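You operate a simulated robot arm through the tools that you are given. There is no shell and no other tool.

Carry out the task below with a simulated robot arm. There is one attempt and no reset: what you move stays moved.

JOB
Eject the drive in the caddy and load the films one.
Fine: press eject before pulling; the old drive goes into the free slot in the deep drawer; shut it. Where these are worked on the way, their far stop is far enough and under half their travel is too little: deep drawer.

Only the result counts: the job must be done as asked and must still hold three seconds after the hand-in. Knocking over, shifting, dropping, spilling or breaking anything else fails it.

ROBOT AND FRAMES
A 6-joint arm with a two-finger gripper, fixed in place. Base frame: the origin is on the floor under the middle of its stand, x ahead of it, y to its left, z up. Lengths are in m, angles in degrees, forces in N, time in s.
With the tool pointing down near the work surface it reaches from about 0.1 to 0.66 m from the base axis. Its first joint turns from -166.0 to 166.0 degrees. Payload 3.18 kg.
Tool frame: the origin (TCP) lies between the finger pads and is the grasp point; the fingertips stand 0.03 m ahead of it; z points along the fingers, y is the line along which they close. The gripper opens to 0.144 m; its body begins 0.103 m behind the TCP.
Orientation is told as [roll, pitch, yaw] about the base's x, y, z axes, in that order, counted from this pose: with the fingers straight down and closing along the base's y, the tool's x points along the base's -x, its y along +y and its z along -z.

CONTROLS
- The arm moves only by the tool step_arm. Its argument "increments" is a list of rows, each a list of 7 numbers: the shift along the tool's x, y, z in units of 40 mm (1.0 is 40 mm), then the turn, a rotation vector about the tool's x, y, z in units of 4 degrees (1.0 is 4 degrees), then the opening, from 0 (shut) to 1 (fully open). In form: [[x, y, z, wx, wy, wz, grip], ...]. A call has 1 to 20 rows; each row shifts and turns the commanded pose from where the row before left it, along the tool's axes as they then stand. A call with a number of a shift or a turn outside -1 to 1 is refused whole. Each row takes 0.2 s and may step no farther than 0.05 m and 8.6 degrees from the row before; otherwise, or with a gripper value out of range, the whole call is refused. A pose out of reach is approached as far as the arm can. The call stops where the force on the tool passes 50 N (or 10 N more than at its start, if that is more) or the arm is blocked; 0.2 s more then pass. The fingers move at their own pace (about 0.1867 m/s each) and stop on an object; they squeeze with about 41 N. The grip force told is the motor's: it shows also when the fingers shut on nothing. Time passes only in rows, and 0.2 s behind the last, so rows that do not move let the fingers close. It gives the time, the measured TCP pose, the force on the tool (base axes), the opening and the grip force at its end, in the units of the frame above (readings bear some noise), with the torque about the TCP (base axes, N m) and any sound that the robot's microphone picked up.
- Cameras (640 x 400 px; columns grow to the right, rows downward): "scene" is fixed at [0.2197, 0.4978, 1.3662]; the picture's right is [-0.98, -0.22, 0.00], its down [-0.13, 0.58, -0.81] and it looks along [0.18, -0.79, -0.59] (base axes); focal length 340 px, centre (320, 200). "wrist" rides on the gripper at [0.076, 0.016, -0.143] in the tool frame; the picture's right is [-0.21, 0.98, 0.00], its down [-0.84, -0.18, -0.51] and it looks along [-0.50, -0.11, 0.86] (tool axes); focal length 218 px, centre (320, 200).
- get_image(camera): a new picture of that camera. The clock stands still meanwhile.
- locate(camera, pixels): for up to 12 pixels [column, row] of the newest picture of that camera ("zoom" is the newest enlarged one), the place [x, y, z] in the base frame of the surface seen there, good to about 0.002 m. The clock stands still meanwhile.
- close_up(camera, box): a new picture of the part [left, top, right, bottom] of that camera's present view, enlarged. The clock stands still meanwhile.
- sign_off(): hands the job in; it is judged then, once.

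Leave the gripper open and the arm clear of the work at the hand-in unless told otherwise.

The tools are called after "Call:" as name(argument=value, ...) on one line, values as JSON. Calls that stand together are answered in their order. step_arm: Moves the arm, as the interface text tells. Its arguments: {"type":"object","properties":{"increments":{"type":"array"}},"required":["increments"]} The other tools are called the same way: get_image (camera) takes a picture; locate (camera, pixels) gives the place of the surface under pixels of a picture; close_up (camera, box) takes an enlarged picture of a part of a camera's view; sign_off () hands the job in.

At the start:

```text
time_s: 0.0
tcp_pos: [0.2616, -0.2439, 0.9907]
ee_rot: [0.0, 0.0, 0.0]
ft_force: [-0.3, -0.1, -0.4]
moment: [0.01, -0.04, 0.01]
grip_width: 0.1439
grasp_force: 0.1
```

scene: 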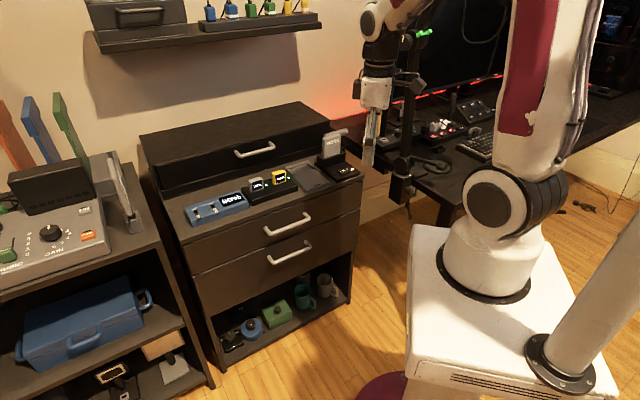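
wrist: 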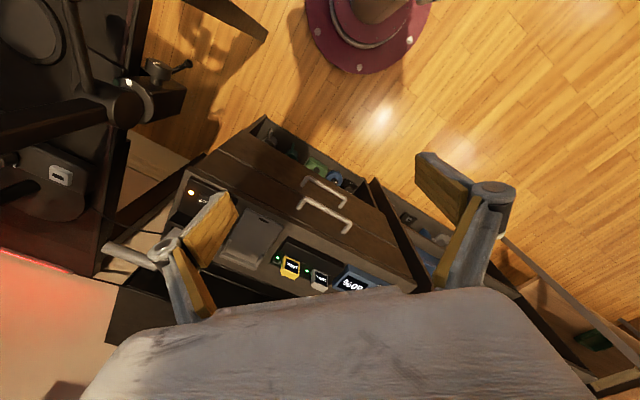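

I see a dresser with a caddy, some labelled drives and two drawer handles. First I take enlarged pictures of the dresser top and its surroundings to read labels.

Call:
close_up(camera="scene", box=[170, 120, 370, 245])

Call:
close_up(camera="scene", box=[120, 90, 380, 380])

Call:
close_up(camera="wrist", box=[150, 110, 450, 300])

```text
3.20 times, centred on (270, 182) of scene
```

zoom: 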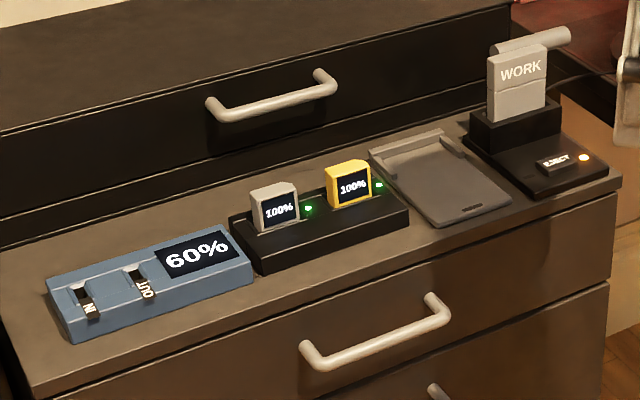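

```text
1.38 times, centred on (250, 235) of scene
```

zoom: 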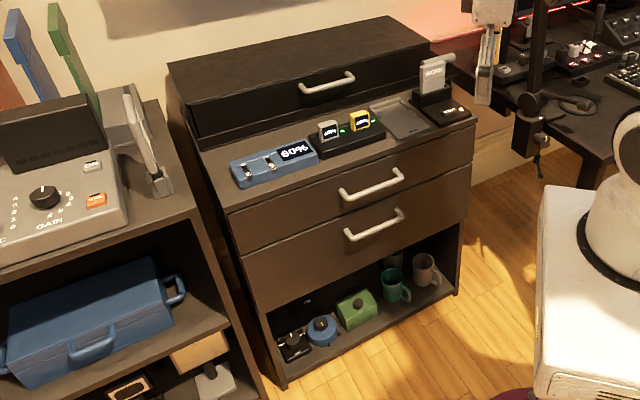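

```text
2.11 times, centred on (300, 205) of wrist
```

zoom: 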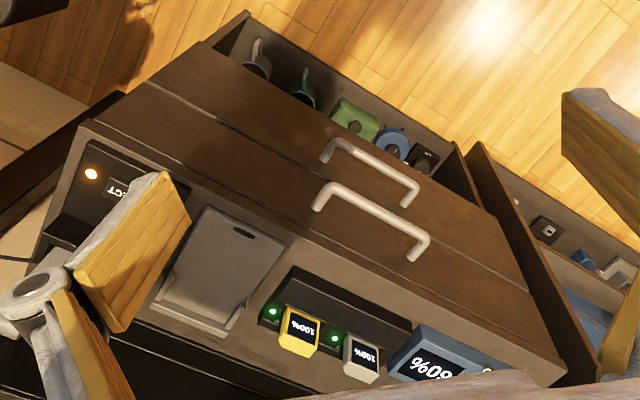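

The caddy at the right holds a WORK drive, with an EJECT button and amber lamp in front. The lower dresser drawer looks deepest. I locate the key points in a fresh close-up.

Call:
close_up(camera="scene", box=[170, 120, 370, 245])

Call:
locate(camera="zoom", pixels=[[520, 72], [517, 115], [557, 160], [583, 157], [545, 35], [570, 37], [500, 48], [308, 355], [440, 305], [380, 335], [620, 180], [612, 280]])

Call:
locate(camera="scene", pixels=[[270, 260], [309, 245], [290, 252], [340, 250], [340, 285], [215, 315], [200, 275], [237, 155], [273, 144], [230, 170], [290, 280], [275, 315]])

```text
3.20 times, centred on (270, 182) of scene
```

zoom: 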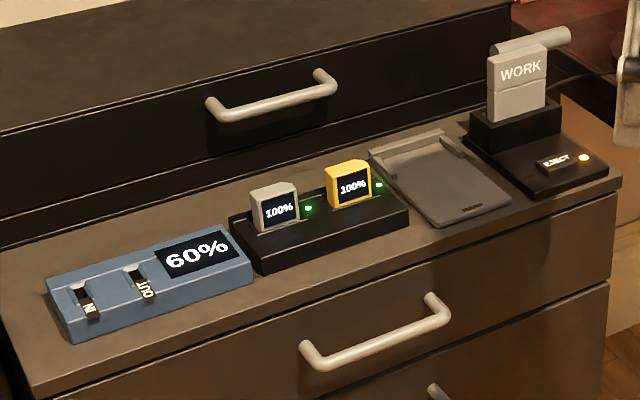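

```text
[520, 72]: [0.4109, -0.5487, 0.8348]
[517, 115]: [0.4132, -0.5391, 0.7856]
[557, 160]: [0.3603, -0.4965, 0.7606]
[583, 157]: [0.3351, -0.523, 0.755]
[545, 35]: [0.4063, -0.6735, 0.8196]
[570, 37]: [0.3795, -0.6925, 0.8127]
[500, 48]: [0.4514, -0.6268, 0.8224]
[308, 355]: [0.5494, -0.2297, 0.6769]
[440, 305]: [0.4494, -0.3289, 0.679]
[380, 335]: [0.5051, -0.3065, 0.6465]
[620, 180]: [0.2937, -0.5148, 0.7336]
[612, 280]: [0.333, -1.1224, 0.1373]
```

```text
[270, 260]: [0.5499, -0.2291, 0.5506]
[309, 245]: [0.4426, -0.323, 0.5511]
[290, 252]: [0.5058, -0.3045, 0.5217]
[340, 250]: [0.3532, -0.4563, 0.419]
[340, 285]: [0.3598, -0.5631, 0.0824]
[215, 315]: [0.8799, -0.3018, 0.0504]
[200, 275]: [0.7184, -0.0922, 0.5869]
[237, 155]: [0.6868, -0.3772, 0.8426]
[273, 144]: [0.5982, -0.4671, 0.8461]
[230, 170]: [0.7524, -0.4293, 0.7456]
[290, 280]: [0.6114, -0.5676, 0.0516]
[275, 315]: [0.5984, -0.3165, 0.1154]
```

The two brown drawers have handles at z≈0.677 and 0.551, and the front faces the robot at about 45°. I look closer at other places for a FILMS drive and at the caddy.

Call:
close_up(camera="scene", box=[300, 110, 380, 190])

Call:
close_up(camera="scene", box=[0, 90, 200, 400])

Call:
close_up(camera="scene", box=[190, 190, 370, 370])

Call:
close_up(camera="scene", box=[380, 0, 640, 220])

Call:
close_up(camera="scene", box=[70, 0, 330, 110])

```text
5.00 times, centred on (340, 150) of scene
```

zoom: 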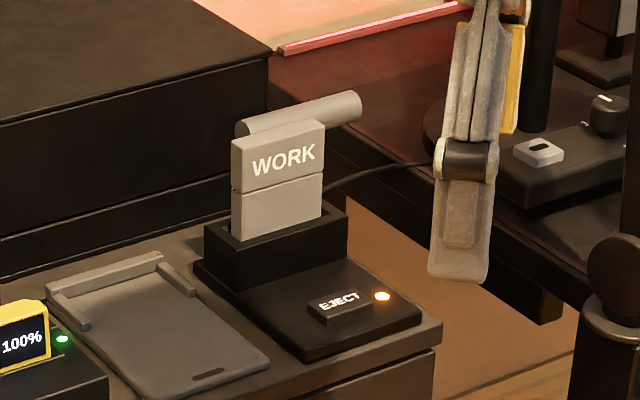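

```text
1.29 times, centred on (100, 245) of scene
```

zoom: 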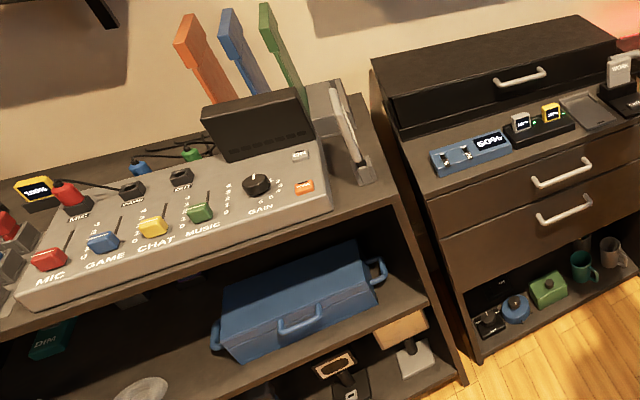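

```text
2.22 times, centred on (280, 280) of scene
```

zoom: 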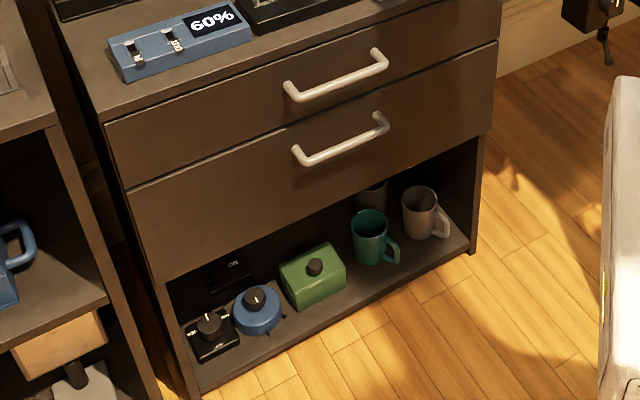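

```text
1.82 times, centred on (510, 110) of scene
```

zoom: 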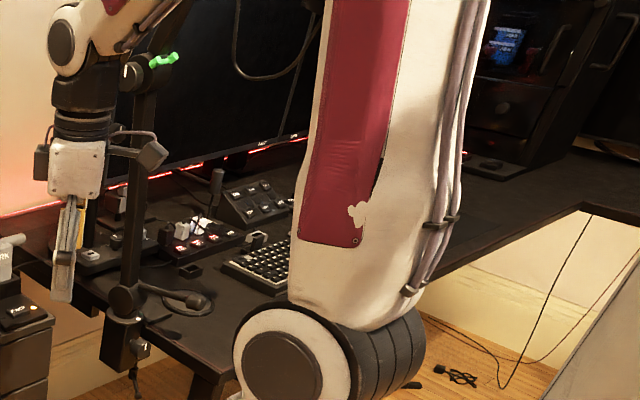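

```text
2.46 times, centred on (200, 55) of scene
```

zoom: 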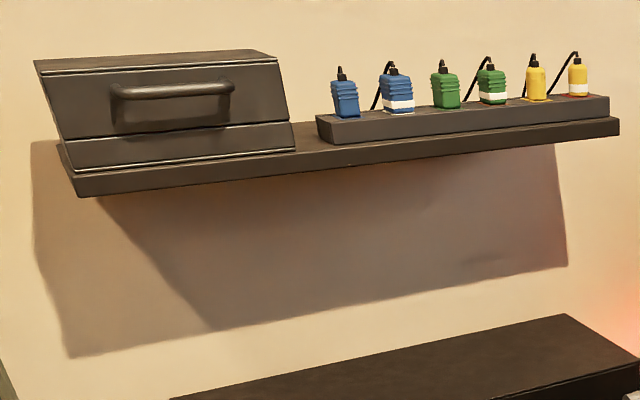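

I measure the drawer fronts: seams and edges in a fresh close-up of the dresser front.

Call:
close_up(camera="scene", box=[190, 190, 370, 370])

Call:
locate(camera="zoom", pixels=[[200, 120], [200, 153], [200, 164], [200, 255], [480, 55], [480, 70], [480, 125], [340, 82], [345, 151], [130, 130], [150, 200], [345, 120]])

Call:
close_up(camera="scene", box=[240, 200, 330, 280])

```text
2.22 times, centred on (280, 280) of scene
```

zoom: 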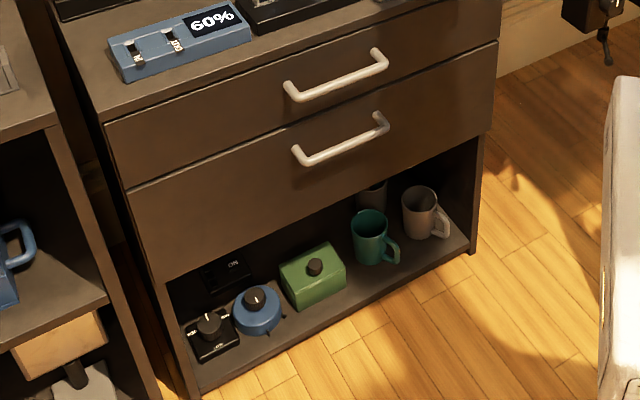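

```text
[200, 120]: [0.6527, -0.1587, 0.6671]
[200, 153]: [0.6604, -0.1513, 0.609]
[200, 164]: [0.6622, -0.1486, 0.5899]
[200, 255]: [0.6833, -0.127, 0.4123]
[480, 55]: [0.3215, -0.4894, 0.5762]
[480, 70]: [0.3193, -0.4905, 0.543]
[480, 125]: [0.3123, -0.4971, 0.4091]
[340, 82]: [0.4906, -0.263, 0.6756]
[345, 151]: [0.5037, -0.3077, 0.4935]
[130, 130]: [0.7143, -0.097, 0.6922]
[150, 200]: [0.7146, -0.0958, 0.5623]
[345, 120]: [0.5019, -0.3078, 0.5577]
```

```text
5.00 times, centred on (285, 240) of scene
```

zoom: 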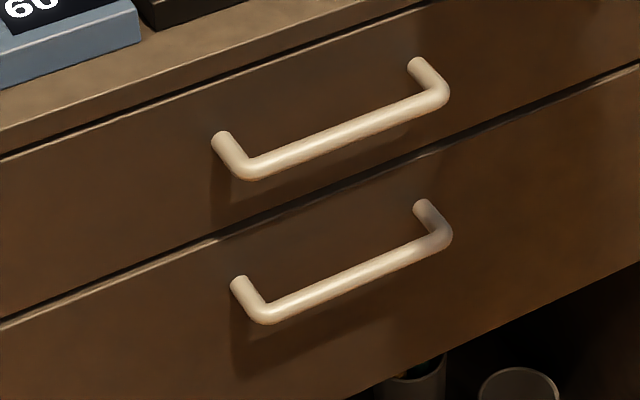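

Front plane is at distance u=(x−y)/√2≈0.573 with handle bars at about 0.535; the lower drawer (front z 0.405–0.605) is the deep one. I check the stand's extent and dock geometry.

Call:
locate(camera="scene", pixels=[[415, 235], [408, 340], [430, 230], [490, 285], [405, 395], [490, 200], [362, 180], [376, 95], [372, 130], [345, 190], [470, 270], [420, 300]])

Call:
close_up(camera="scene", box=[310, 120, 370, 190])

Call:
locate(camera="zoom", pixels=[[160, 120], [220, 100], [280, 85], [165, 195], [270, 175], [290, 210], [150, 215], [280, 255], [340, 240], [220, 160], [250, 40], [330, 20]])

```text
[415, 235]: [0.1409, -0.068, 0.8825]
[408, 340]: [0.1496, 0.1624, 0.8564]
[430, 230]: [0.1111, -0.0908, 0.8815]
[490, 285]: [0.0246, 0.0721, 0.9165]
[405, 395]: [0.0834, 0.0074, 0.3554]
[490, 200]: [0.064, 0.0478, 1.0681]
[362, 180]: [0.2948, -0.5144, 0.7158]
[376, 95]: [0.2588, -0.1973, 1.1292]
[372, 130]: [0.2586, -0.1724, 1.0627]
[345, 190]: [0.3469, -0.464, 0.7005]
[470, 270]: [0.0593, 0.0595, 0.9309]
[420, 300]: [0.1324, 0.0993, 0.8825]
```

```text
5.71 times, centred on (340, 155) of scene
```

zoom: 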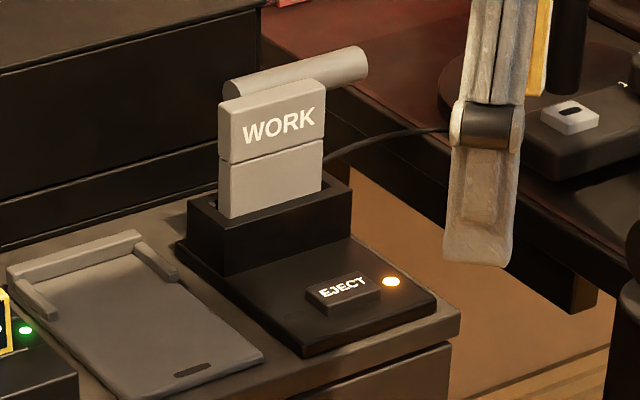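

```text
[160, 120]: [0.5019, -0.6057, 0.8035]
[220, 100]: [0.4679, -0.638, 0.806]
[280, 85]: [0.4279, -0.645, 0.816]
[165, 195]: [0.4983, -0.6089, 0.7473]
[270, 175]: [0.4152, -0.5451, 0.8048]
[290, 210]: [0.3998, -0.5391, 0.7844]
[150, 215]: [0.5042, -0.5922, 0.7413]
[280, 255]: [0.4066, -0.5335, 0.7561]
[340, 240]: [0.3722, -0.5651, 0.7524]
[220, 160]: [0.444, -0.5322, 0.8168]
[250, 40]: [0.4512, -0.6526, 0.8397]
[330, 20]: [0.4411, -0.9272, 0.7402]
```

The stand top is at z≈0.88, so the drawer will have to be pulled from above/front. First I turn the tool 45° (yaw −45) so that the wrist camera looks at the dresser squarely.

Call:
step_arm(increments=[[0, 0, 0, 0, 0, 0.9375, 1], [0, 0, 0, 0, 0, 0.9375, 1], [0, 0, 0, 0, 0, 0.9375, 1], [0, 0, 0, 0, 0, 0.9375, 1], [0, 0, 0, 0, 0, 0.9375, 1], [0, 0, 0, 0, 0, 0.9375, 1], [0, 0, 0, 0, 0, 0.9375, 1], [0, 0, 0, 0, 0, 0.9375, 1], [0, 0, 0, 0, 0, 0.9375, 1], [0, 0, 0, 0, 0, 0.9375, 1], [0, 0, 0, 0, 0, 0.9375, 1], [0, 0, 0, 0, 0, 0.9375, 1]])

Call:
get_image(camera="wrist")

```text
time_s: 2.6
tcp_pos: [0.2621, -0.2442, 0.9892]
ee_rot: [0.0, 0.0, -45.2]
ft_force: [1.2, 0.4, -0.7]
moment: [-0.02, 0.04, 0.04]
grip_width: 0.1442
grasp_force: 0.1
```

```text
taken
```

wrist: 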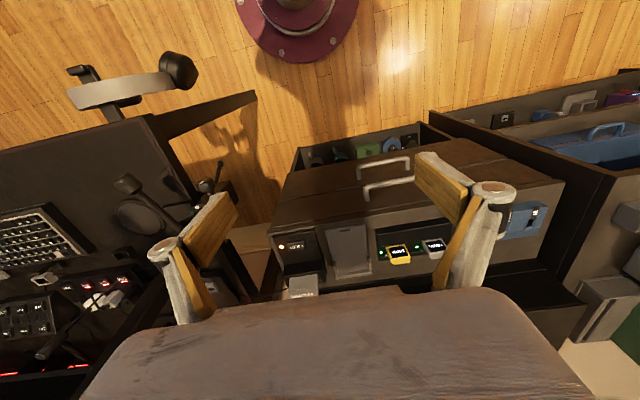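

The camera now faces the dresser (upside down: picture bottom = away from robot). I move forward and toward the caddy side to look at it from above.

Call:
step_arm(increments=[[-0.96, -0.3, 0, 0, 0, 0, 1], [-0.96, -0.3, 0, 0, 0, 0, 1], [-0.96, -0.3, 0, 0, 0, 0, 1], [-0.96, -0.3, 0, 0, 0, 0, 1], [-0.96, -0.3, 0, 0, 0, 0, 1]])

Call:
get_image(camera="wrist")

Call:
close_up(camera="wrist", box=[160, 100, 480, 300])

```text
time_s: 3.8
tcp_pos: [0.3454, -0.409, 0.9601]
ee_rot: [-0.1, -0.6, -45.0]
ft_force: [-0.2, -0.9, 0.1]
moment: [-0.03, 0.02, 0.01]
grip_width: 0.1439
grasp_force: 0.0
out of reach, approached as far as the arm can: row 4, 5
```

```text
taken
```

wrist: 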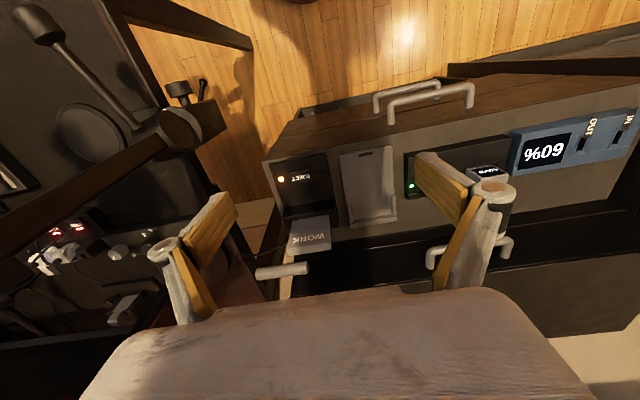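

```text
2.00 times, centred on (320, 200) of wrist
```

zoom: 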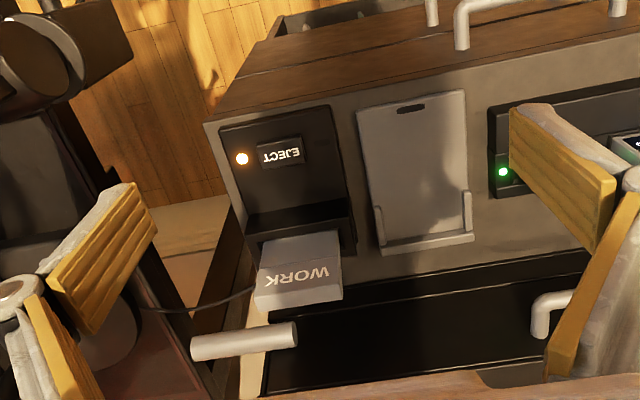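

I can see the WORK drive from above in the dock, the EJECT button and a grey rod behind it. I locate these points.

Call:
locate(camera="zoom", pixels=[[300, 250], [268, 243], [335, 240], [298, 275], [298, 292], [245, 340], [285, 335], [283, 153], [242, 158], [300, 222], [345, 250], [257, 305]])

Call:
close_up(camera="wrist", box=[240, 150, 360, 300])

```text
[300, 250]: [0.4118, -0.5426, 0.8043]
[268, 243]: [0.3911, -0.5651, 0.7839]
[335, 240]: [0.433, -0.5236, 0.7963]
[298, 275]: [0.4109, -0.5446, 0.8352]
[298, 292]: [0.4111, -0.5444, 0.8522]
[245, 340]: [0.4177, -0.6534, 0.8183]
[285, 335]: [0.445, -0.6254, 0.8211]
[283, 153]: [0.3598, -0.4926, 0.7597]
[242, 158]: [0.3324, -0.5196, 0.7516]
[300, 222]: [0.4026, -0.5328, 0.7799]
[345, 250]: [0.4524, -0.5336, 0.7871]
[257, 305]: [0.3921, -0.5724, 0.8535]
```

```text
2.67 times, centred on (300, 225) of wrist
```

zoom: 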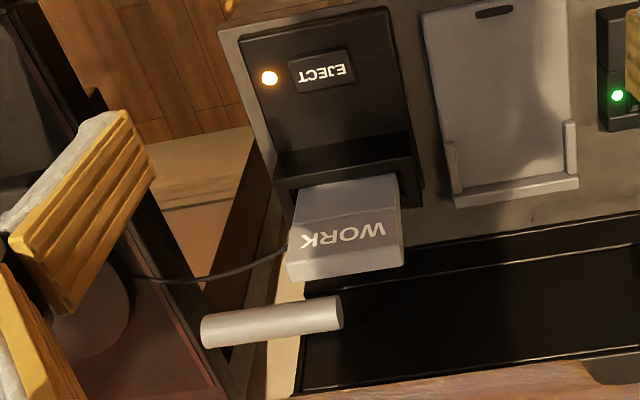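

I probe the drive's top face to obtain its thickness.

Call:
locate(camera="zoom", pixels=[[345, 246], [345, 250], [345, 254], [345, 258], [345, 262], [345, 266], [345, 270], [345, 276], [295, 255], [292, 272], [400, 255], [398, 240]])

Call:
close_up(camera="scene", box=[315, 125, 365, 165])

```text
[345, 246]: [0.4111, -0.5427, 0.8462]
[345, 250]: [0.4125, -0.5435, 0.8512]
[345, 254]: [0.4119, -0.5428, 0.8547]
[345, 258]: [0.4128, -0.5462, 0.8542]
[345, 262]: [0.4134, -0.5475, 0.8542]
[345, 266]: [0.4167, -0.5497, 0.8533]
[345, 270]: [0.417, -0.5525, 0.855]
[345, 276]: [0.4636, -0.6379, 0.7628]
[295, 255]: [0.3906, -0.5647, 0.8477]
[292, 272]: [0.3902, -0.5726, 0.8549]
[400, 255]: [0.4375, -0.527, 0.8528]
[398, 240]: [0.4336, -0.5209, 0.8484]
```

```text
10.00 times, centred on (340, 145) of scene
```

zoom: 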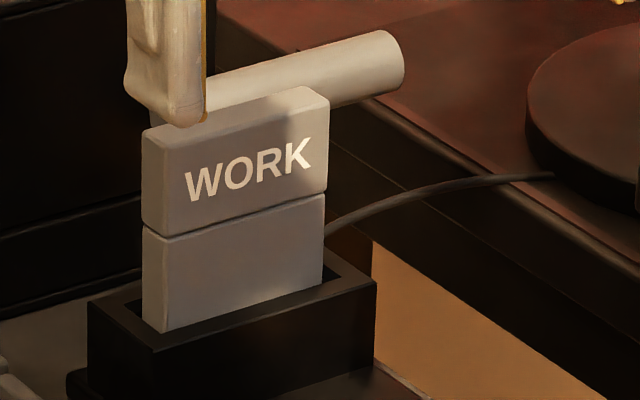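

Drive: 60 mm wide, ~13 mm thick, top z≈0.855, front at u≈0.675. Before working the drawer I check the shape of the gripper fingers from the scene camera.

Call:
close_up(camera="scene", box=[270, 0, 430, 150])

Call:
get_image(camera="scene")

```text
2.67 times, centred on (350, 75) of scene
```

zoom: 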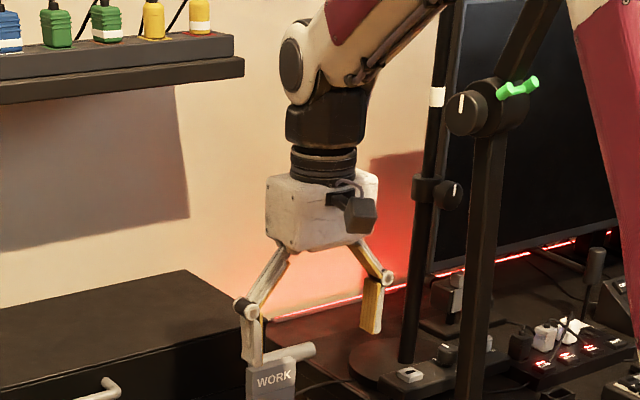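

```text
taken
```

scene: 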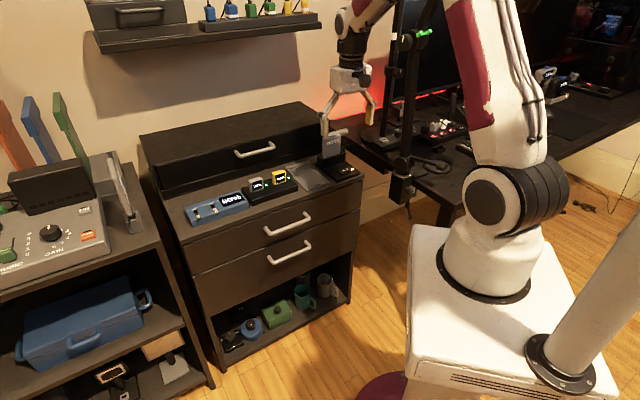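

I locate the black pole on the desk side and other nearby items so I can avoid them.

Call:
locate(camera="scene", pixels=[[408, 60], [403, 120], [402, 170], [405, 195], [385, 120], [390, 90], [360, 165], [425, 33], [350, 140], [395, 30]])

```text
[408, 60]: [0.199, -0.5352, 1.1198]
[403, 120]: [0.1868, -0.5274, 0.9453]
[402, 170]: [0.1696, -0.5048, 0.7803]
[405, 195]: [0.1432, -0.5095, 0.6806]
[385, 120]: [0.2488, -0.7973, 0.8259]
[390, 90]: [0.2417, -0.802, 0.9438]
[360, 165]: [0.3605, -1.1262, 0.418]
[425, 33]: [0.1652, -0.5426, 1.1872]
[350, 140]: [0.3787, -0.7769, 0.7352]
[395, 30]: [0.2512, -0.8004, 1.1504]
```

The pole stands at about u=0.51, v=−0.24; I'll keep clear. Now I retreat to u≈0.38 and shift to the handle's middle (v≈0.156), then turn the tool so the fingers close along the pull direction.

Call:
step_arm(increments=[[0.625, 0.84, 0, 0, 0, 0, 1], [0.625, 0.84, 0, 0, 0, 0, 1], [0.625, 0.84, 0, 0, 0, 0, 1], [0.625, 0.84, 0, 0, 0, 0, 1], [0.625, 0.84, 0, 0, 0, 0, 1], [0.625, 0.84, 0, 0, 0, 0, 1]])

Call:
locate(camera="scene", pixels=[[413, 229], [418, 227], [430, 226], [450, 228], [409, 260], [411, 242], [406, 345], [404, 370]])

```text
time_s: 5.2
tcp_pos: [0.38, -0.16, 0.9608]
ee_rot: [0.1, 0.0, -45.0]
ft_force: [0.0, 0.4, 0.8]
moment: [0.0, -0.03, -0.03]
grip_width: 0.1441
grasp_force: 0.1
```

```text
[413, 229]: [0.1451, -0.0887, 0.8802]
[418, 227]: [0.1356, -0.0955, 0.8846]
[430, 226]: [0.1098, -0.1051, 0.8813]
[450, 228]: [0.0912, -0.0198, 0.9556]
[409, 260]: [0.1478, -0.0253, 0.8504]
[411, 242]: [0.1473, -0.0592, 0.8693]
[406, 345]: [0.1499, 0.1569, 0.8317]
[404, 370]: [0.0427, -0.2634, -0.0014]
```

Position as wanted (u≈0.382, v≈0.156). Now I turn −90° about the tool axis (to yaw +45) and narrow the fingers to about 45 mm.

Call:
step_arm(increments=[[0, 0, 0, 0, 0, -1, 0.32], [0, 0, 0, 0, 0, -1, 0.32], [0, 0, 0, 0, 0, -1, 0.32], [0, 0, 0, 0, 0, -1, 0.32], [0, 0, 0, 0, 0, -1, 0.32], [0, 0, 0, 0, 0, -1, 0.32], [0, 0, 0, 0, 0, -1, 0.32], [0, 0, 0, 0, 0, -1, 0.32], [0, 0, 0, 0, 0, -1, 0.32], [0, 0, 0, 0, 0, -1, 0.32], [0, 0, 0, 0, 0, -1, 0.32], [0, 0, 0, 0, 0, -1, 0.32], [0, 0, 0, 0, 0, -1, 0.32], [0, 0, 0, 0, 0, -1, 0.32], [0, 0, 0, 0, 0, -1, 0.32], [0, 0, 0, 0, 0, -1, 0.32], [0, 0, 0, 0, 0, -1, 0.32], [0, 0, 0, 0, 0, -1, 0.32], [0, 0, 0, 0, 0, -1, 0.32], [0, 0, 0, 0, 0, -1, 0.32]])

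Call:
step_arm(increments=[[0, 0, 0, 0, 0, -1, 0.32], [0, 0, 0, 0, 0, -1, 0.32], [0, 0, 0, 0, 0, -0.5, 0.32]])

Call:
get_image(camera="wrist")

Call:
get_image(camera="scene")

```text
time_s: 9.4
tcp_pos: [0.3815, -0.1595, 0.9601]
ee_rot: [0.0, 0.0, 34.9]
ft_force: [0.2, 0.4, 0.0]
moment: [0.01, 0.0, 0.01]
grip_width: 0.0461
grasp_force: 0.1
```

```text
time_s: 10.2
tcp_pos: [0.3816, -0.1605, 0.9607]
ee_rot: [0.0, 0.1, 45.0]
ft_force: [-0.6, 0.1, 0.0]
moment: [0.01, 0.03, 0.01]
grip_width: 0.0459
grasp_force: 0.1
```

```text
taken
```

wrist: 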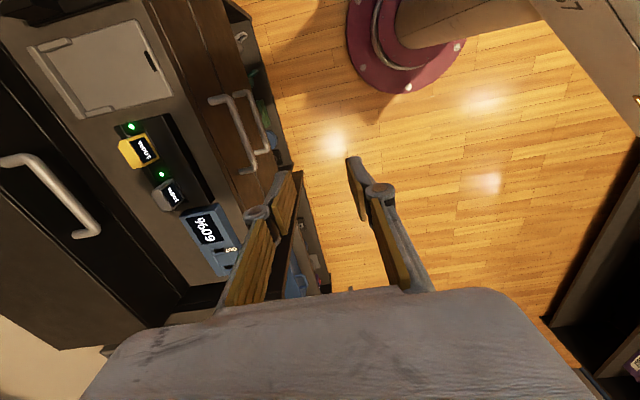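

```text
taken
```

scene: 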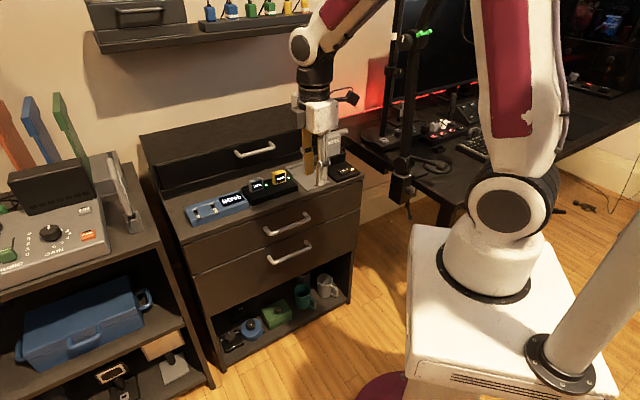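

Orientation is yaw +45 and fingers are thin (~13 mm). I descend 0.24 m in front of the dresser.

Call:
step_arm(increments=[[0, 0, 1, 0, 0, 0, 0.27], [0, 0, 1, 0, 0, 0, 0.27], [0, 0, 1, 0, 0, 0, 0.27], [0, 0, 1, 0, 0, 0, 0.27], [0, 0, 1, 0, 0, 0, 0.27], [0, 0, 1, 0, 0, 0, 0.27]])

Call:
get_image(camera="scene")

```text
time_s: 11.6
tcp_pos: [0.382, -0.1599, 0.7204]
ee_rot: [0.0, 0.0, 44.9]
ft_force: [-0.1, -0.2, 0.0]
moment: [0.03, 0.0, 0.0]
grip_width: 0.0388
grasp_force: 0.1
```

```text
taken
```

scene: 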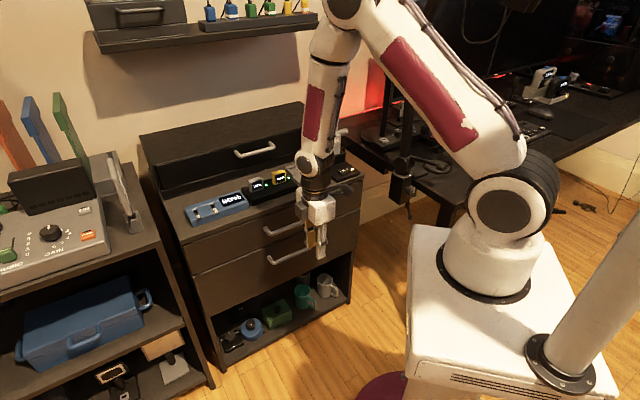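

All clear so far. Now I tilt the tool 55° toward the dresser while advancing to the pre-grip point in front of the lower handle.

Call:
step_arm(increments=[[0, -0.142, 0.219, 0.982, 0, 0, 0.27], [0, -0.127, 0.229, 0.982, 0, 0, 0.27], [0, -0.11, 0.237, 0.982, 0, 0, 0.27], [0, -0.094, 0.244, 0.982, 0, 0, 0.27], [0, -0.076, 0.25, 0.982, 0, 0, 0.27], [0, -0.059, 0.255, 0.982, 0, 0, 0.27], [0, -0.041, 0.258, 0.982, 0, 0, 0.27], [0, -0.023, 0.26, 0.982, 0, 0, 0.27], [0, -0.009, 0.261, 0.982, 0, 0, 0.27], [0, 0.009, 0.261, 0.982, 0, 0, 0.27], [0, 0.027, 0.26, 0.982, 0, 0, 0.27], [0, 0.045, 0.258, 0.982, 0, 0, 0.27], [0, 0.063, 0.254, 0.982, 0, 0, 0.27], [0, 0.081, 0.249, 0.982, 0, 0, 0.27]])

Call:
get_image(camera="scene")

Call:
get_image(camera="wrist")

```text
time_s: 14.6
tcp_pos: [0.3622, -0.2037, 0.6424]
ee_rot: [-31.5, 7.3, 44.2]
ft_force: [0.5, 0.1, 0.6]
moment: [-0.01, -0.03, 0.01]
grip_width: 0.0388
grasp_force: 0.1
out of reach, approached as far as the arm can: row 1, 2, 3, 4, 5, 6, 7, 8, 9
```

```text
taken
```

scene: 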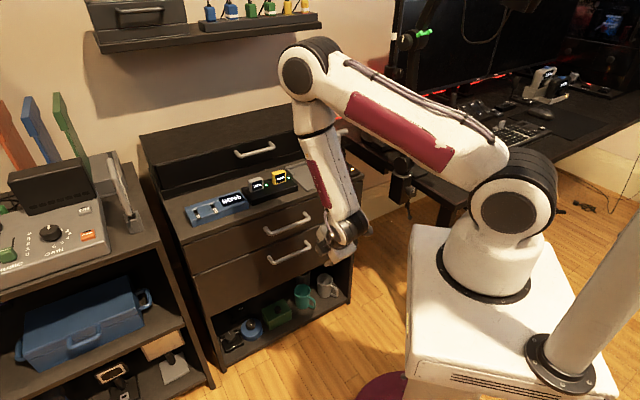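

```text
taken
```

wrist: 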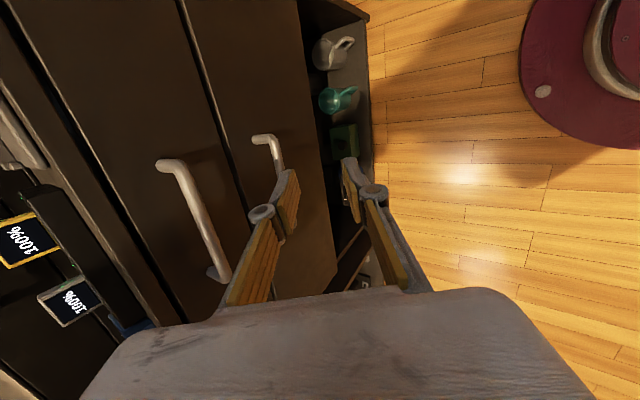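

The wrist passed near a straight-wrist configuration so the motion was only partly followed: tilt is 31.5° with a sideways 7.3°. I correct the sideways tilt and the lateral position first.

Call:
step_arm(increments=[[-0.55, 0, 0, 0, -0.83, 0.39, 0.27], [-0.55, 0, 0, 0, -0.83, 0.39, 0.27]])

```text
time_s: 15.2
tcp_pos: [0.3945, -0.1733, 0.6392]
ee_rot: [-31.3, 0.1, 45.0]
ft_force: [0.5, -0.5, 0.8]
moment: [0.02, 0.0, -0.01]
grip_width: 0.0389
grasp_force: 0.0
```

Now aligned (u≈0.40, v≈0.156, tilt 31°). I continue tilting to 55° while moving to the pre-grip point.

Call:
step_arm(increments=[[0, -0.14, 0.285, 0.9875, 0, 0, 0.27], [0, -0.12, 0.294, 0.9875, 0, 0, 0.27], [0, -0.099, 0.301, 0.9875, 0, 0, 0.27], [0, -0.078, 0.308, 0.9875, 0, 0, 0.27], [0, -0.056, 0.312, 0.9875, 0, 0, 0.27], [0, -0.034, 0.315, 0.9875, 0, 0, 0.27]])

Call:
get_image(camera="scene")

Call:
get_image(camera="wrist")

```text
time_s: 16.6
tcp_pos: [0.5445, -0.2194, 0.6316]
ee_rot: [-49.9, 1.0, 44.7]
ft_force: [-28.4, 35.6, -17.6]
moment: [-1.32, -1.07, -0.11]
grip_width: 0.0089
grasp_force: 0.1
out of reach, approached as far as the arm can: row 2, 3, 4, 5, 6
```

```text
taken
```

scene: 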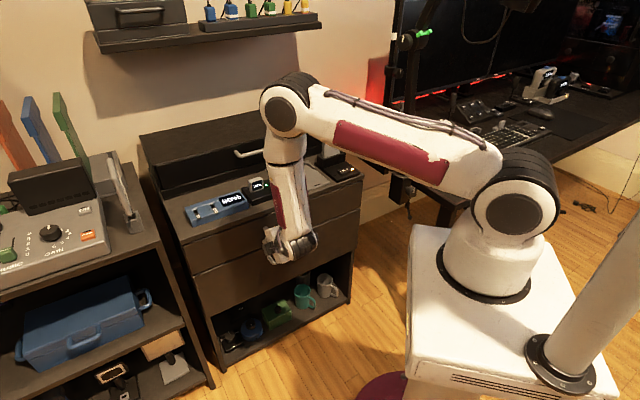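

```text
taken
```

wrist: 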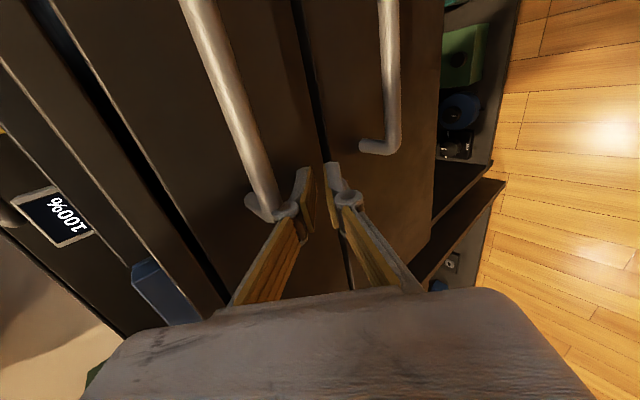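

The solver slid forward: fingers now touch the drawer face near the upper handle's end (≈48 N). The outward tilt is limited by the arm at that spot. I back away gently while reducing the tilt.

Call:
step_arm(increments=[[0, 0.335, -0.372, -0.7, 0, 0, 0.27], [0, 0.345, -0.362, -0.7, 0, 0, 0.27]])

Call:
get_image(camera="scene")

```text
time_s: 17.2
tcp_pos: [0.5227, -0.1974, 0.6373]
ee_rot: [-46.6, 0.2, 44.3]
ft_force: [-0.7, 1.1, -0.7]
moment: [-0.03, 0.0, 0.0]
grip_width: 0.0391
grasp_force: 0.1
```

```text
taken
```

scene: 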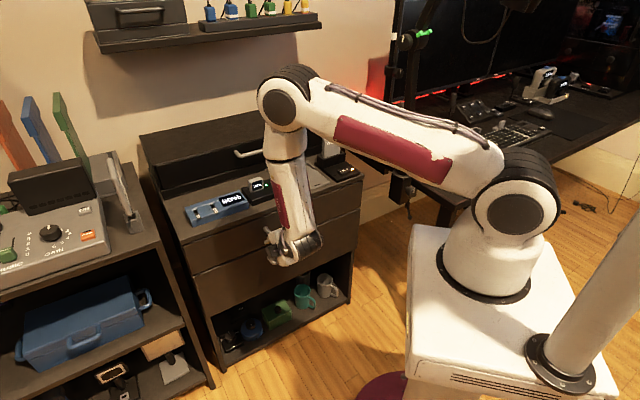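

Contact is gone and the pose is reachable here (u≈0.51, v≈0.23, tilt 46.6°). I locate arm joints in the picture to understand the arm's geometry.

Call:
locate(camera="scene", pixels=[[278, 102], [300, 102], [512, 215], [515, 205], [290, 150], [296, 240], [300, 248], [275, 235], [270, 255], [310, 240]])

Call:
close_up(camera="scene", box=[230, 60, 400, 290])

```text
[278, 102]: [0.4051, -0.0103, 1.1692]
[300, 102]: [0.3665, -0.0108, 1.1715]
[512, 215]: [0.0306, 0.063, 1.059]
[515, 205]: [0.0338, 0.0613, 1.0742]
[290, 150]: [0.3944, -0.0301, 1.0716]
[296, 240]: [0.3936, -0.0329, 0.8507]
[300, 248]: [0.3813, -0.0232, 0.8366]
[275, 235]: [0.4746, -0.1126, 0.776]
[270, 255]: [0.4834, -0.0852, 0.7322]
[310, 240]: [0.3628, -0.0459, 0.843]
```

```text
1.74 times, centred on (315, 175) of scene
```

zoom: 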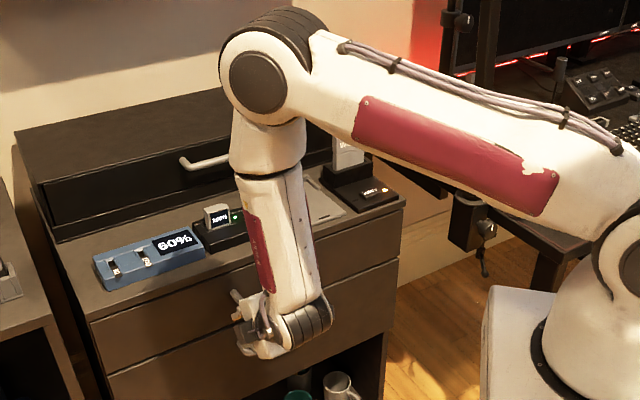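

Estimated geometry: the wrist bend outward seems limited to about 50°, so I'll use a tilt of ~42° at the bar, gripping at v≈0.18. I move to a pre-grip point below the upper handle with the tilt reduced to 42°.

Call:
step_arm(increments=[[0.417, 0.311, 0.117, -0.383, 0, 0, 0.25], [0.417, 0.311, 0.117, -0.383, 0, 0, 0.25], [0.417, 0.311, 0.117, -0.383, 0, 0, 0.25]])

Call:
get_image(camera="wrist")

Call:
get_image(camera="scene")

```text
time_s: 18.0
tcp_pos: [0.4735, -0.2188, 0.5998]
ee_rot: [-41.6, 0.3, 44.7]
ft_force: [0.1, 0.0, 0.1]
moment: [0.02, 0.03, 0.0]
grip_width: 0.0359
grasp_force: 0.0
```

```text
taken
```

wrist: 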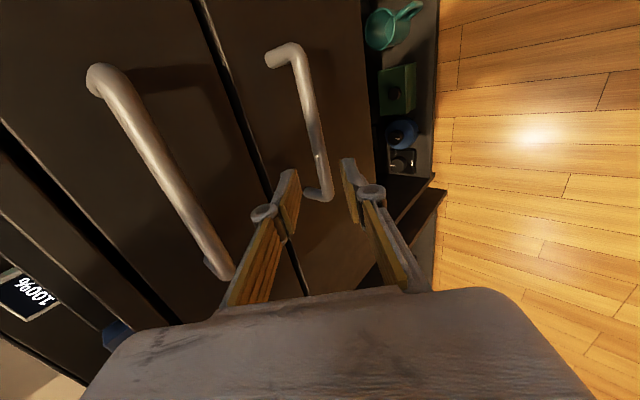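

```text
taken
```

scene: 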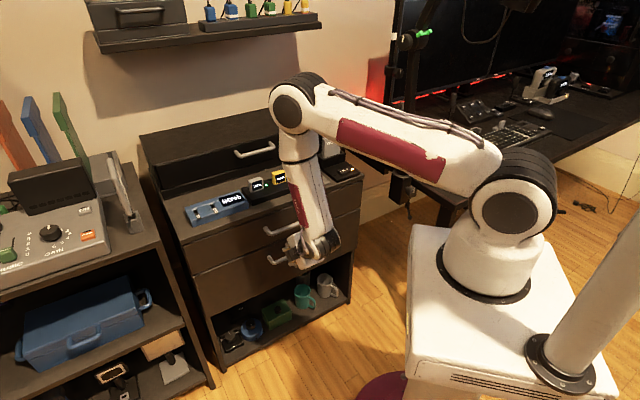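

No complaint; u≈0.49, v≈0.18, tilt 41.6°. The lower handle is visible between the fingers at about (310,120)–(320,195). I locate the bar to aim precisely.

Call:
locate(camera="wrist", pixels=[[300, 75], [308, 110], [316, 150], [318, 175], [313, 120], [302, 120], [325, 190], [312, 193], [275, 55], [340, 120]])

Call:
close_up(camera="wrist", box=[230, 30, 430, 230])

```text
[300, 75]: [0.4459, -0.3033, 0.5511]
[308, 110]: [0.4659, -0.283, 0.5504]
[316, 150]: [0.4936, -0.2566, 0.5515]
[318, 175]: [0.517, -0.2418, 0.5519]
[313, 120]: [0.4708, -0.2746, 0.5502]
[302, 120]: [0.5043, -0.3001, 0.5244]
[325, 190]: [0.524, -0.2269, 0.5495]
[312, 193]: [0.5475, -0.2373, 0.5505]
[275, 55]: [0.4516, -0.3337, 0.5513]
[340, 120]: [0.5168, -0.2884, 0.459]
```

```text
2.00 times, centred on (330, 130) of wrist
```

zoom: 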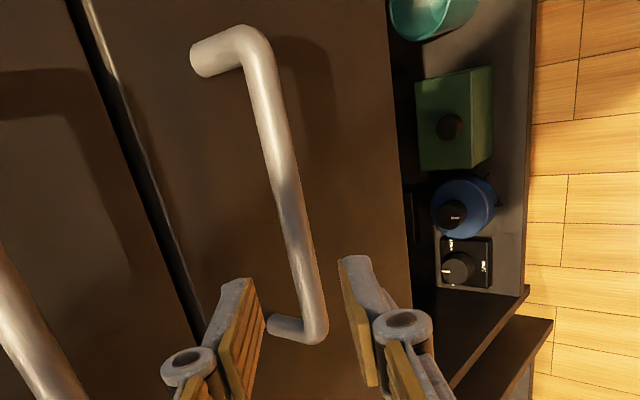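

Bar centre ≈ (u 0.535, z 0.546). I advance 50 mm along the tool so that the bar enters between the fingers.

Call:
step_arm(increments=[[0.125, 0.055, 0.42, 0, 0, 0, 0.25], [0.125, 0.055, 0.42, 0, 0, 0, 0.25], [0.125, 0.055, 0.42, 0, 0, 0, 0.25]])

Call:
close_up(camera="wrist", box=[230, 30, 430, 230])

Call:
close_up(camera="scene", box=[240, 200, 350, 290])

```text
time_s: 18.8
tcp_pos: [0.4829, -0.2502, 0.5573]
ee_rot: [-41.5, 0.4, 44.6]
ft_force: [-0.6, -0.8, 0.6]
moment: [-0.02, 0.01, 0.01]
grip_width: 0.036
grasp_force: 0.0
```

```text
2.00 times, centred on (330, 130) of wrist
```

zoom: 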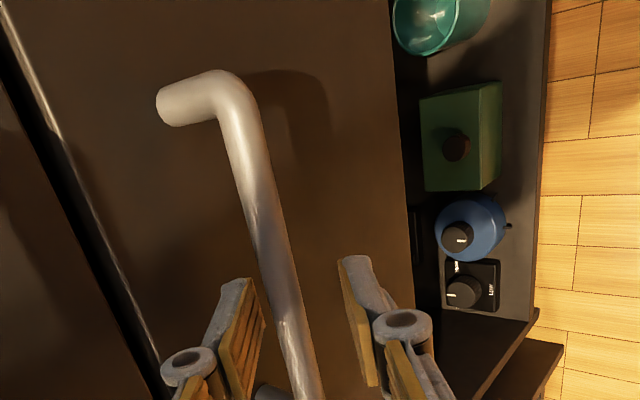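

```text
4.44 times, centred on (295, 245) of scene
```

zoom: 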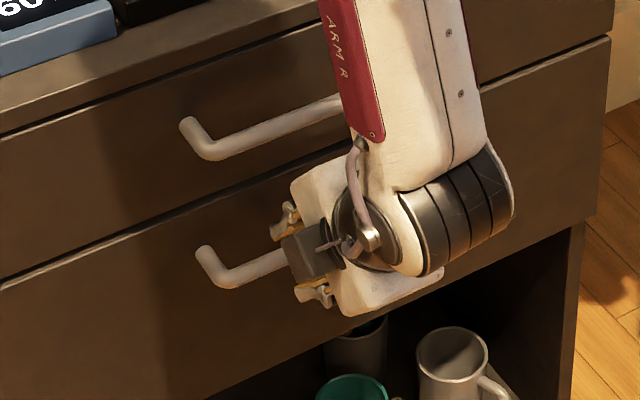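

Bar lies between the fingers with no contact. I close the fingers on it.

Call:
step_arm(increments=[[0, 0, 0, 0, 0, 0, 0.0], [0, 0, 0, 0, 0, 0, 0.0], [0, 0, 0, 0, 0, 0, 0.0]])

```text
time_s: 19.6
tcp_pos: [0.4844, -0.2509, 0.5591]
ee_rot: [-42.0, 0.3, 44.6]
ft_force: [-4.1, -6.5, 36.7]
moment: [-0.7, 0.06, 0.06]
grip_width: 0.013
grasp_force: 43.3
```

Gripped (13 mm bar, 43 N), with ~37 N vertical reaction as the bar was off-centre. I raise the tool slightly (≈4.5 mm) to relieve it.

Call:
step_arm(increments=[[0, -0.0375, -0.042, 0, 0, 0, 0.0], [0, -0.0375, -0.042, 0, 0, 0, 0.0]])

```text
time_s: 20.2
tcp_pos: [0.482, -0.2484, 0.5579]
ee_rot: [-41.2, 0.4, 44.8]
ft_force: [-1.0, -2.0, 0.6]
moment: [0.07, -0.13, 0.36]
grip_width: 0.0131
grasp_force: 43.2
```

Relieved. Now I test-pull 20 mm straight out.

Call:
step_arm(increments=[[0, 0.188, -0.165, 0, 0, 0, 0.0], [0, 0.188, -0.165, 0, 0, 0, 0.0]])

Call:
close_up(camera="scene", box=[170, 180, 370, 300])

```text
time_s: 20.8
tcp_pos: [0.468, -0.2359, 0.5586]
ee_rot: [-41.0, 0.6, 44.7]
ft_force: [-0.7, -1.3, -20.4]
moment: [0.36, 0.0, 0.52]
grip_width: 0.0132
grasp_force: 42.8
```

```text
3.20 times, centred on (270, 240) of scene
```

zoom: 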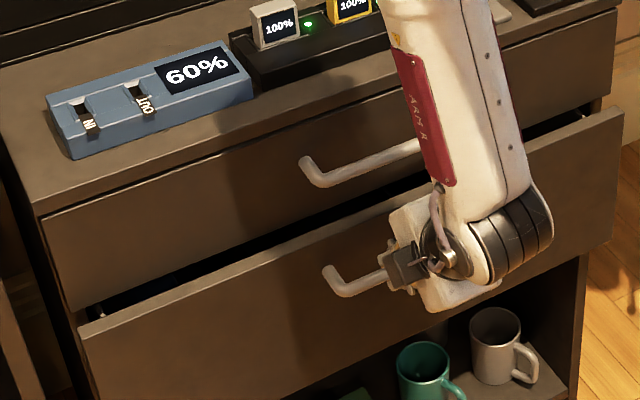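

The drawer moves (≈20 mm out). I keep pulling while gradually reducing the tilt about the bar.

Call:
step_arm(increments=[[0, 0.197, -0.12, -0.8, 0, 0, 0.0], [0, 0.174, -0.148, -0.8, 0, 0, 0.0], [0, 0.181, -0.137, -0.8, 0, 0, 0.0]])

```text
time_s: 21.6
tcp_pos: [0.4512, -0.2164, 0.561]
ee_rot: [-32.1, 0.4, 44.5]
ft_force: [-9.6, -10.9, 11.3]
moment: [-0.81, 0.49, -0.02]
grip_width: 0.0131
grasp_force: 43.1
```

Pulling well. I continue.

Call:
step_arm(increments=[[0, 0.189, -0.125, -0.8, 0, 0, 0.0], [0, 0.195, -0.112, -0.8, 0, 0, 0.0], [0, 0.201, -0.1, -0.8, 0, 0, 0.0]])

Call:
get_image(camera="scene")

```text
time_s: 22.4
tcp_pos: [0.4317, -0.1971, 0.5618]
ee_rot: [-22.4, 0.3, 44.6]
ft_force: [-15.7, -18.2, 34.2]
moment: [-0.79, 0.36, 0.31]
grip_width: 0.0133
grasp_force: 43.4
```

```text
taken
```

scene: 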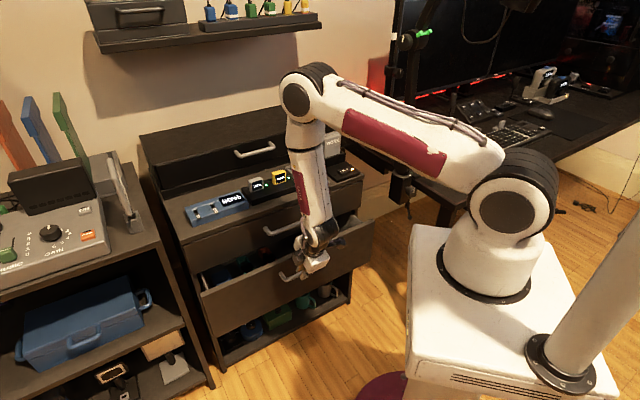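

The drawer is about 75 mm open. I relieve the vertical load and go on pulling with a smaller tilt.

Call:
step_arm(increments=[[0.04, 0.24, -0.205, 0, 0, 0, 0.0], [0, 0.268, -0.105, -0.375, 0, 0, 0.0], [0, 0.27, -0.098, -0.375, 0, 0, 0.0], [0, 0.273, -0.092, -0.375, 0, 0, 0.0], [0, 0.275, -0.085, -0.375, 0, 0, 0.0]])

```text
time_s: 23.6
tcp_pos: [0.3912, -0.1573, 0.5628]
ee_rot: [-16.2, 0.6, 44.7]
ft_force: [7.5, 6.3, -37.0]
moment: [0.34, -0.11, 0.64]
grip_width: 0.0134
grasp_force: 43.1
```

About 130 mm out. I correct 2 mm down and continue toward the far stop.

Call:
step_arm(increments=[[0, 0.302, -0.032, 0, 0, 0, 0.0], [0, 0.281, -0.076, -0.3, 0, 0, 0.0], [0, 0.282, -0.07, -0.3, 0, 0, 0.0], [0, 0.283, -0.064, -0.3, 0, 0, 0.0], [0, 0.285, -0.058, -0.3, 0, 0, 0.0]])

Call:
get_image(camera="scene")

```text
time_s: 24.8
tcp_pos: [0.3609, -0.1067, 0.5619]
ee_rot: [-11.4, 1.4, 44.5]
ft_force: [-27.1, -24.9, -18.3]
moment: [-0.52, 0.61, 0.44]
grip_width: 0.0137
grasp_force: 42.9
out of reach, approached as far as the arm can: row 3, 4, 5
```

```text
taken
```

scene: 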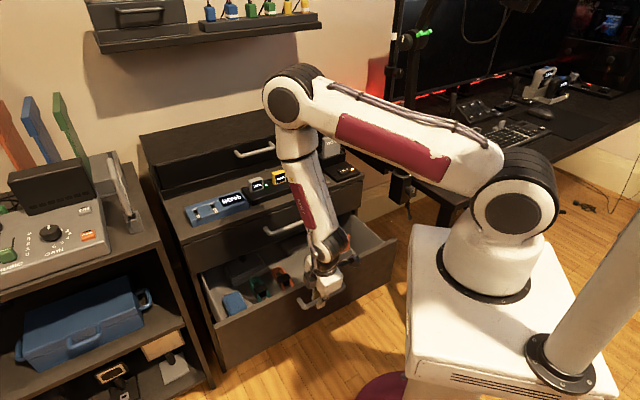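

The drawer is ~190 mm out; the arm hit its own limit there. I look into the drawer before deciding whether more opening is needed.

Call:
close_up(camera="scene", box=[190, 220, 400, 360])

Call:
get_image(camera="wrist")

```text
2.86 times, centred on (295, 290) of scene
```

zoom: 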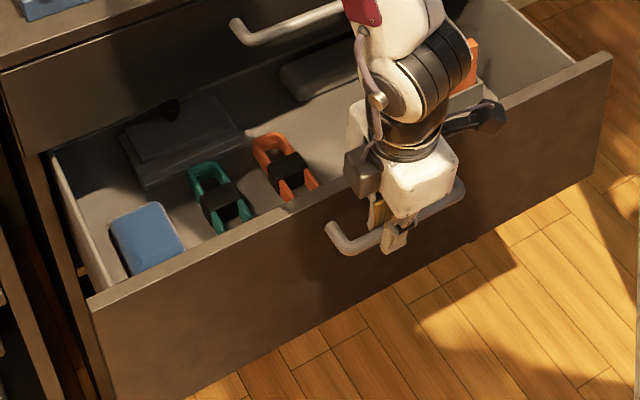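

```text
taken
```

wrist: 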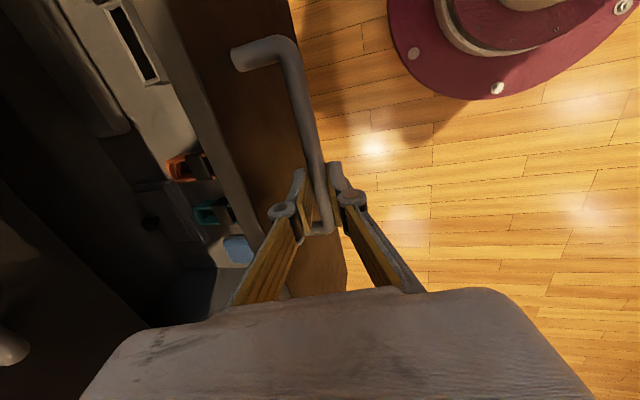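

I release the handle gently (opening only ~28 mm to avoid pushing on the front) and withdraw up along the tool axis.

Call:
step_arm(increments=[[0, 0, 0, 0, 0, 0, 0.19], [0, 0, 0, 0, 0, 0, 0.19]])

```text
time_s: 25.4
tcp_pos: [0.3649, -0.1073, 0.5636]
ee_rot: [-11.9, 1.1, 44.6]
ft_force: [0.3, 0.0, 0.1]
moment: [0.02, 0.01, -0.02]
grip_width: 0.0273
grasp_force: 0.1
```

Free of contact. I withdraw upward in small steps.

Call:
step_arm(increments=[[0, 0, -0.5, 0, 0, 0, 0.19], [0, 0, -0.5, 0, 0, 0, 0.19], [0, 0, -0.5, 0, 0, 0, 0.19]])

```text
time_s: 26.2
tcp_pos: [0.3549, -0.0993, 0.6237]
ee_rot: [-11.8, 0.6, 44.6]
ft_force: [-0.6, 0.1, 0.8]
moment: [0.02, -0.01, -0.02]
grip_width: 0.0273
grasp_force: 0.2
```

Now straight up to z≈0.75 in base direction.

Call:
step_arm(increments=[[0, -0.102, -0.49, 0, 0, 0, 0.19], [0, -0.102, -0.49, 0, 0, 0, 0.19], [0, -0.102, -0.49, 0, 0, 0, 0.19], [0, -0.102, -0.49, 0, 0, 0, 0.19], [0, -0.102, -0.49, 0, 0, 0, 0.19], [0, -0.102, -0.49, 0, 0, 0, 0.19]])

Call:
get_image(camera="scene")

Call:
get_image(camera="wrist")

```text
time_s: 27.6
tcp_pos: [0.355, -0.0995, 0.7432]
ee_rot: [-11.6, 0.4, 44.7]
ft_force: [-0.7, 0.2, 0.7]
moment: [0.01, -0.01, 0.0]
grip_width: 0.0272
grasp_force: 0.1
```

```text
taken
```

scene: 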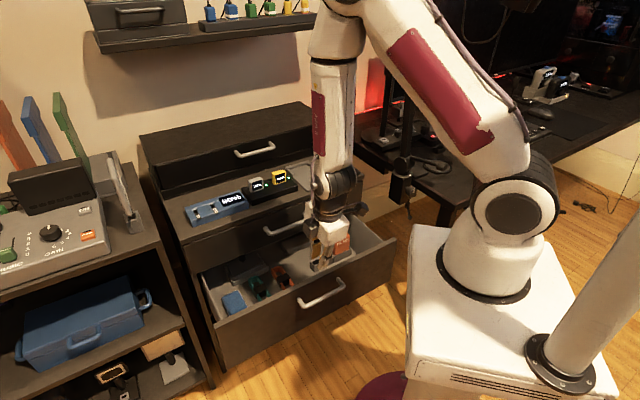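

```text
taken
```

wrist: 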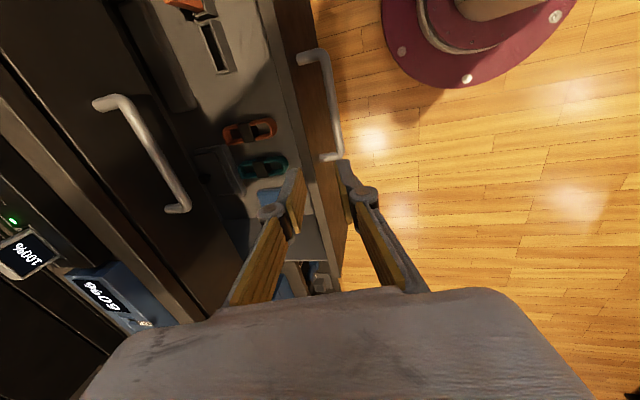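

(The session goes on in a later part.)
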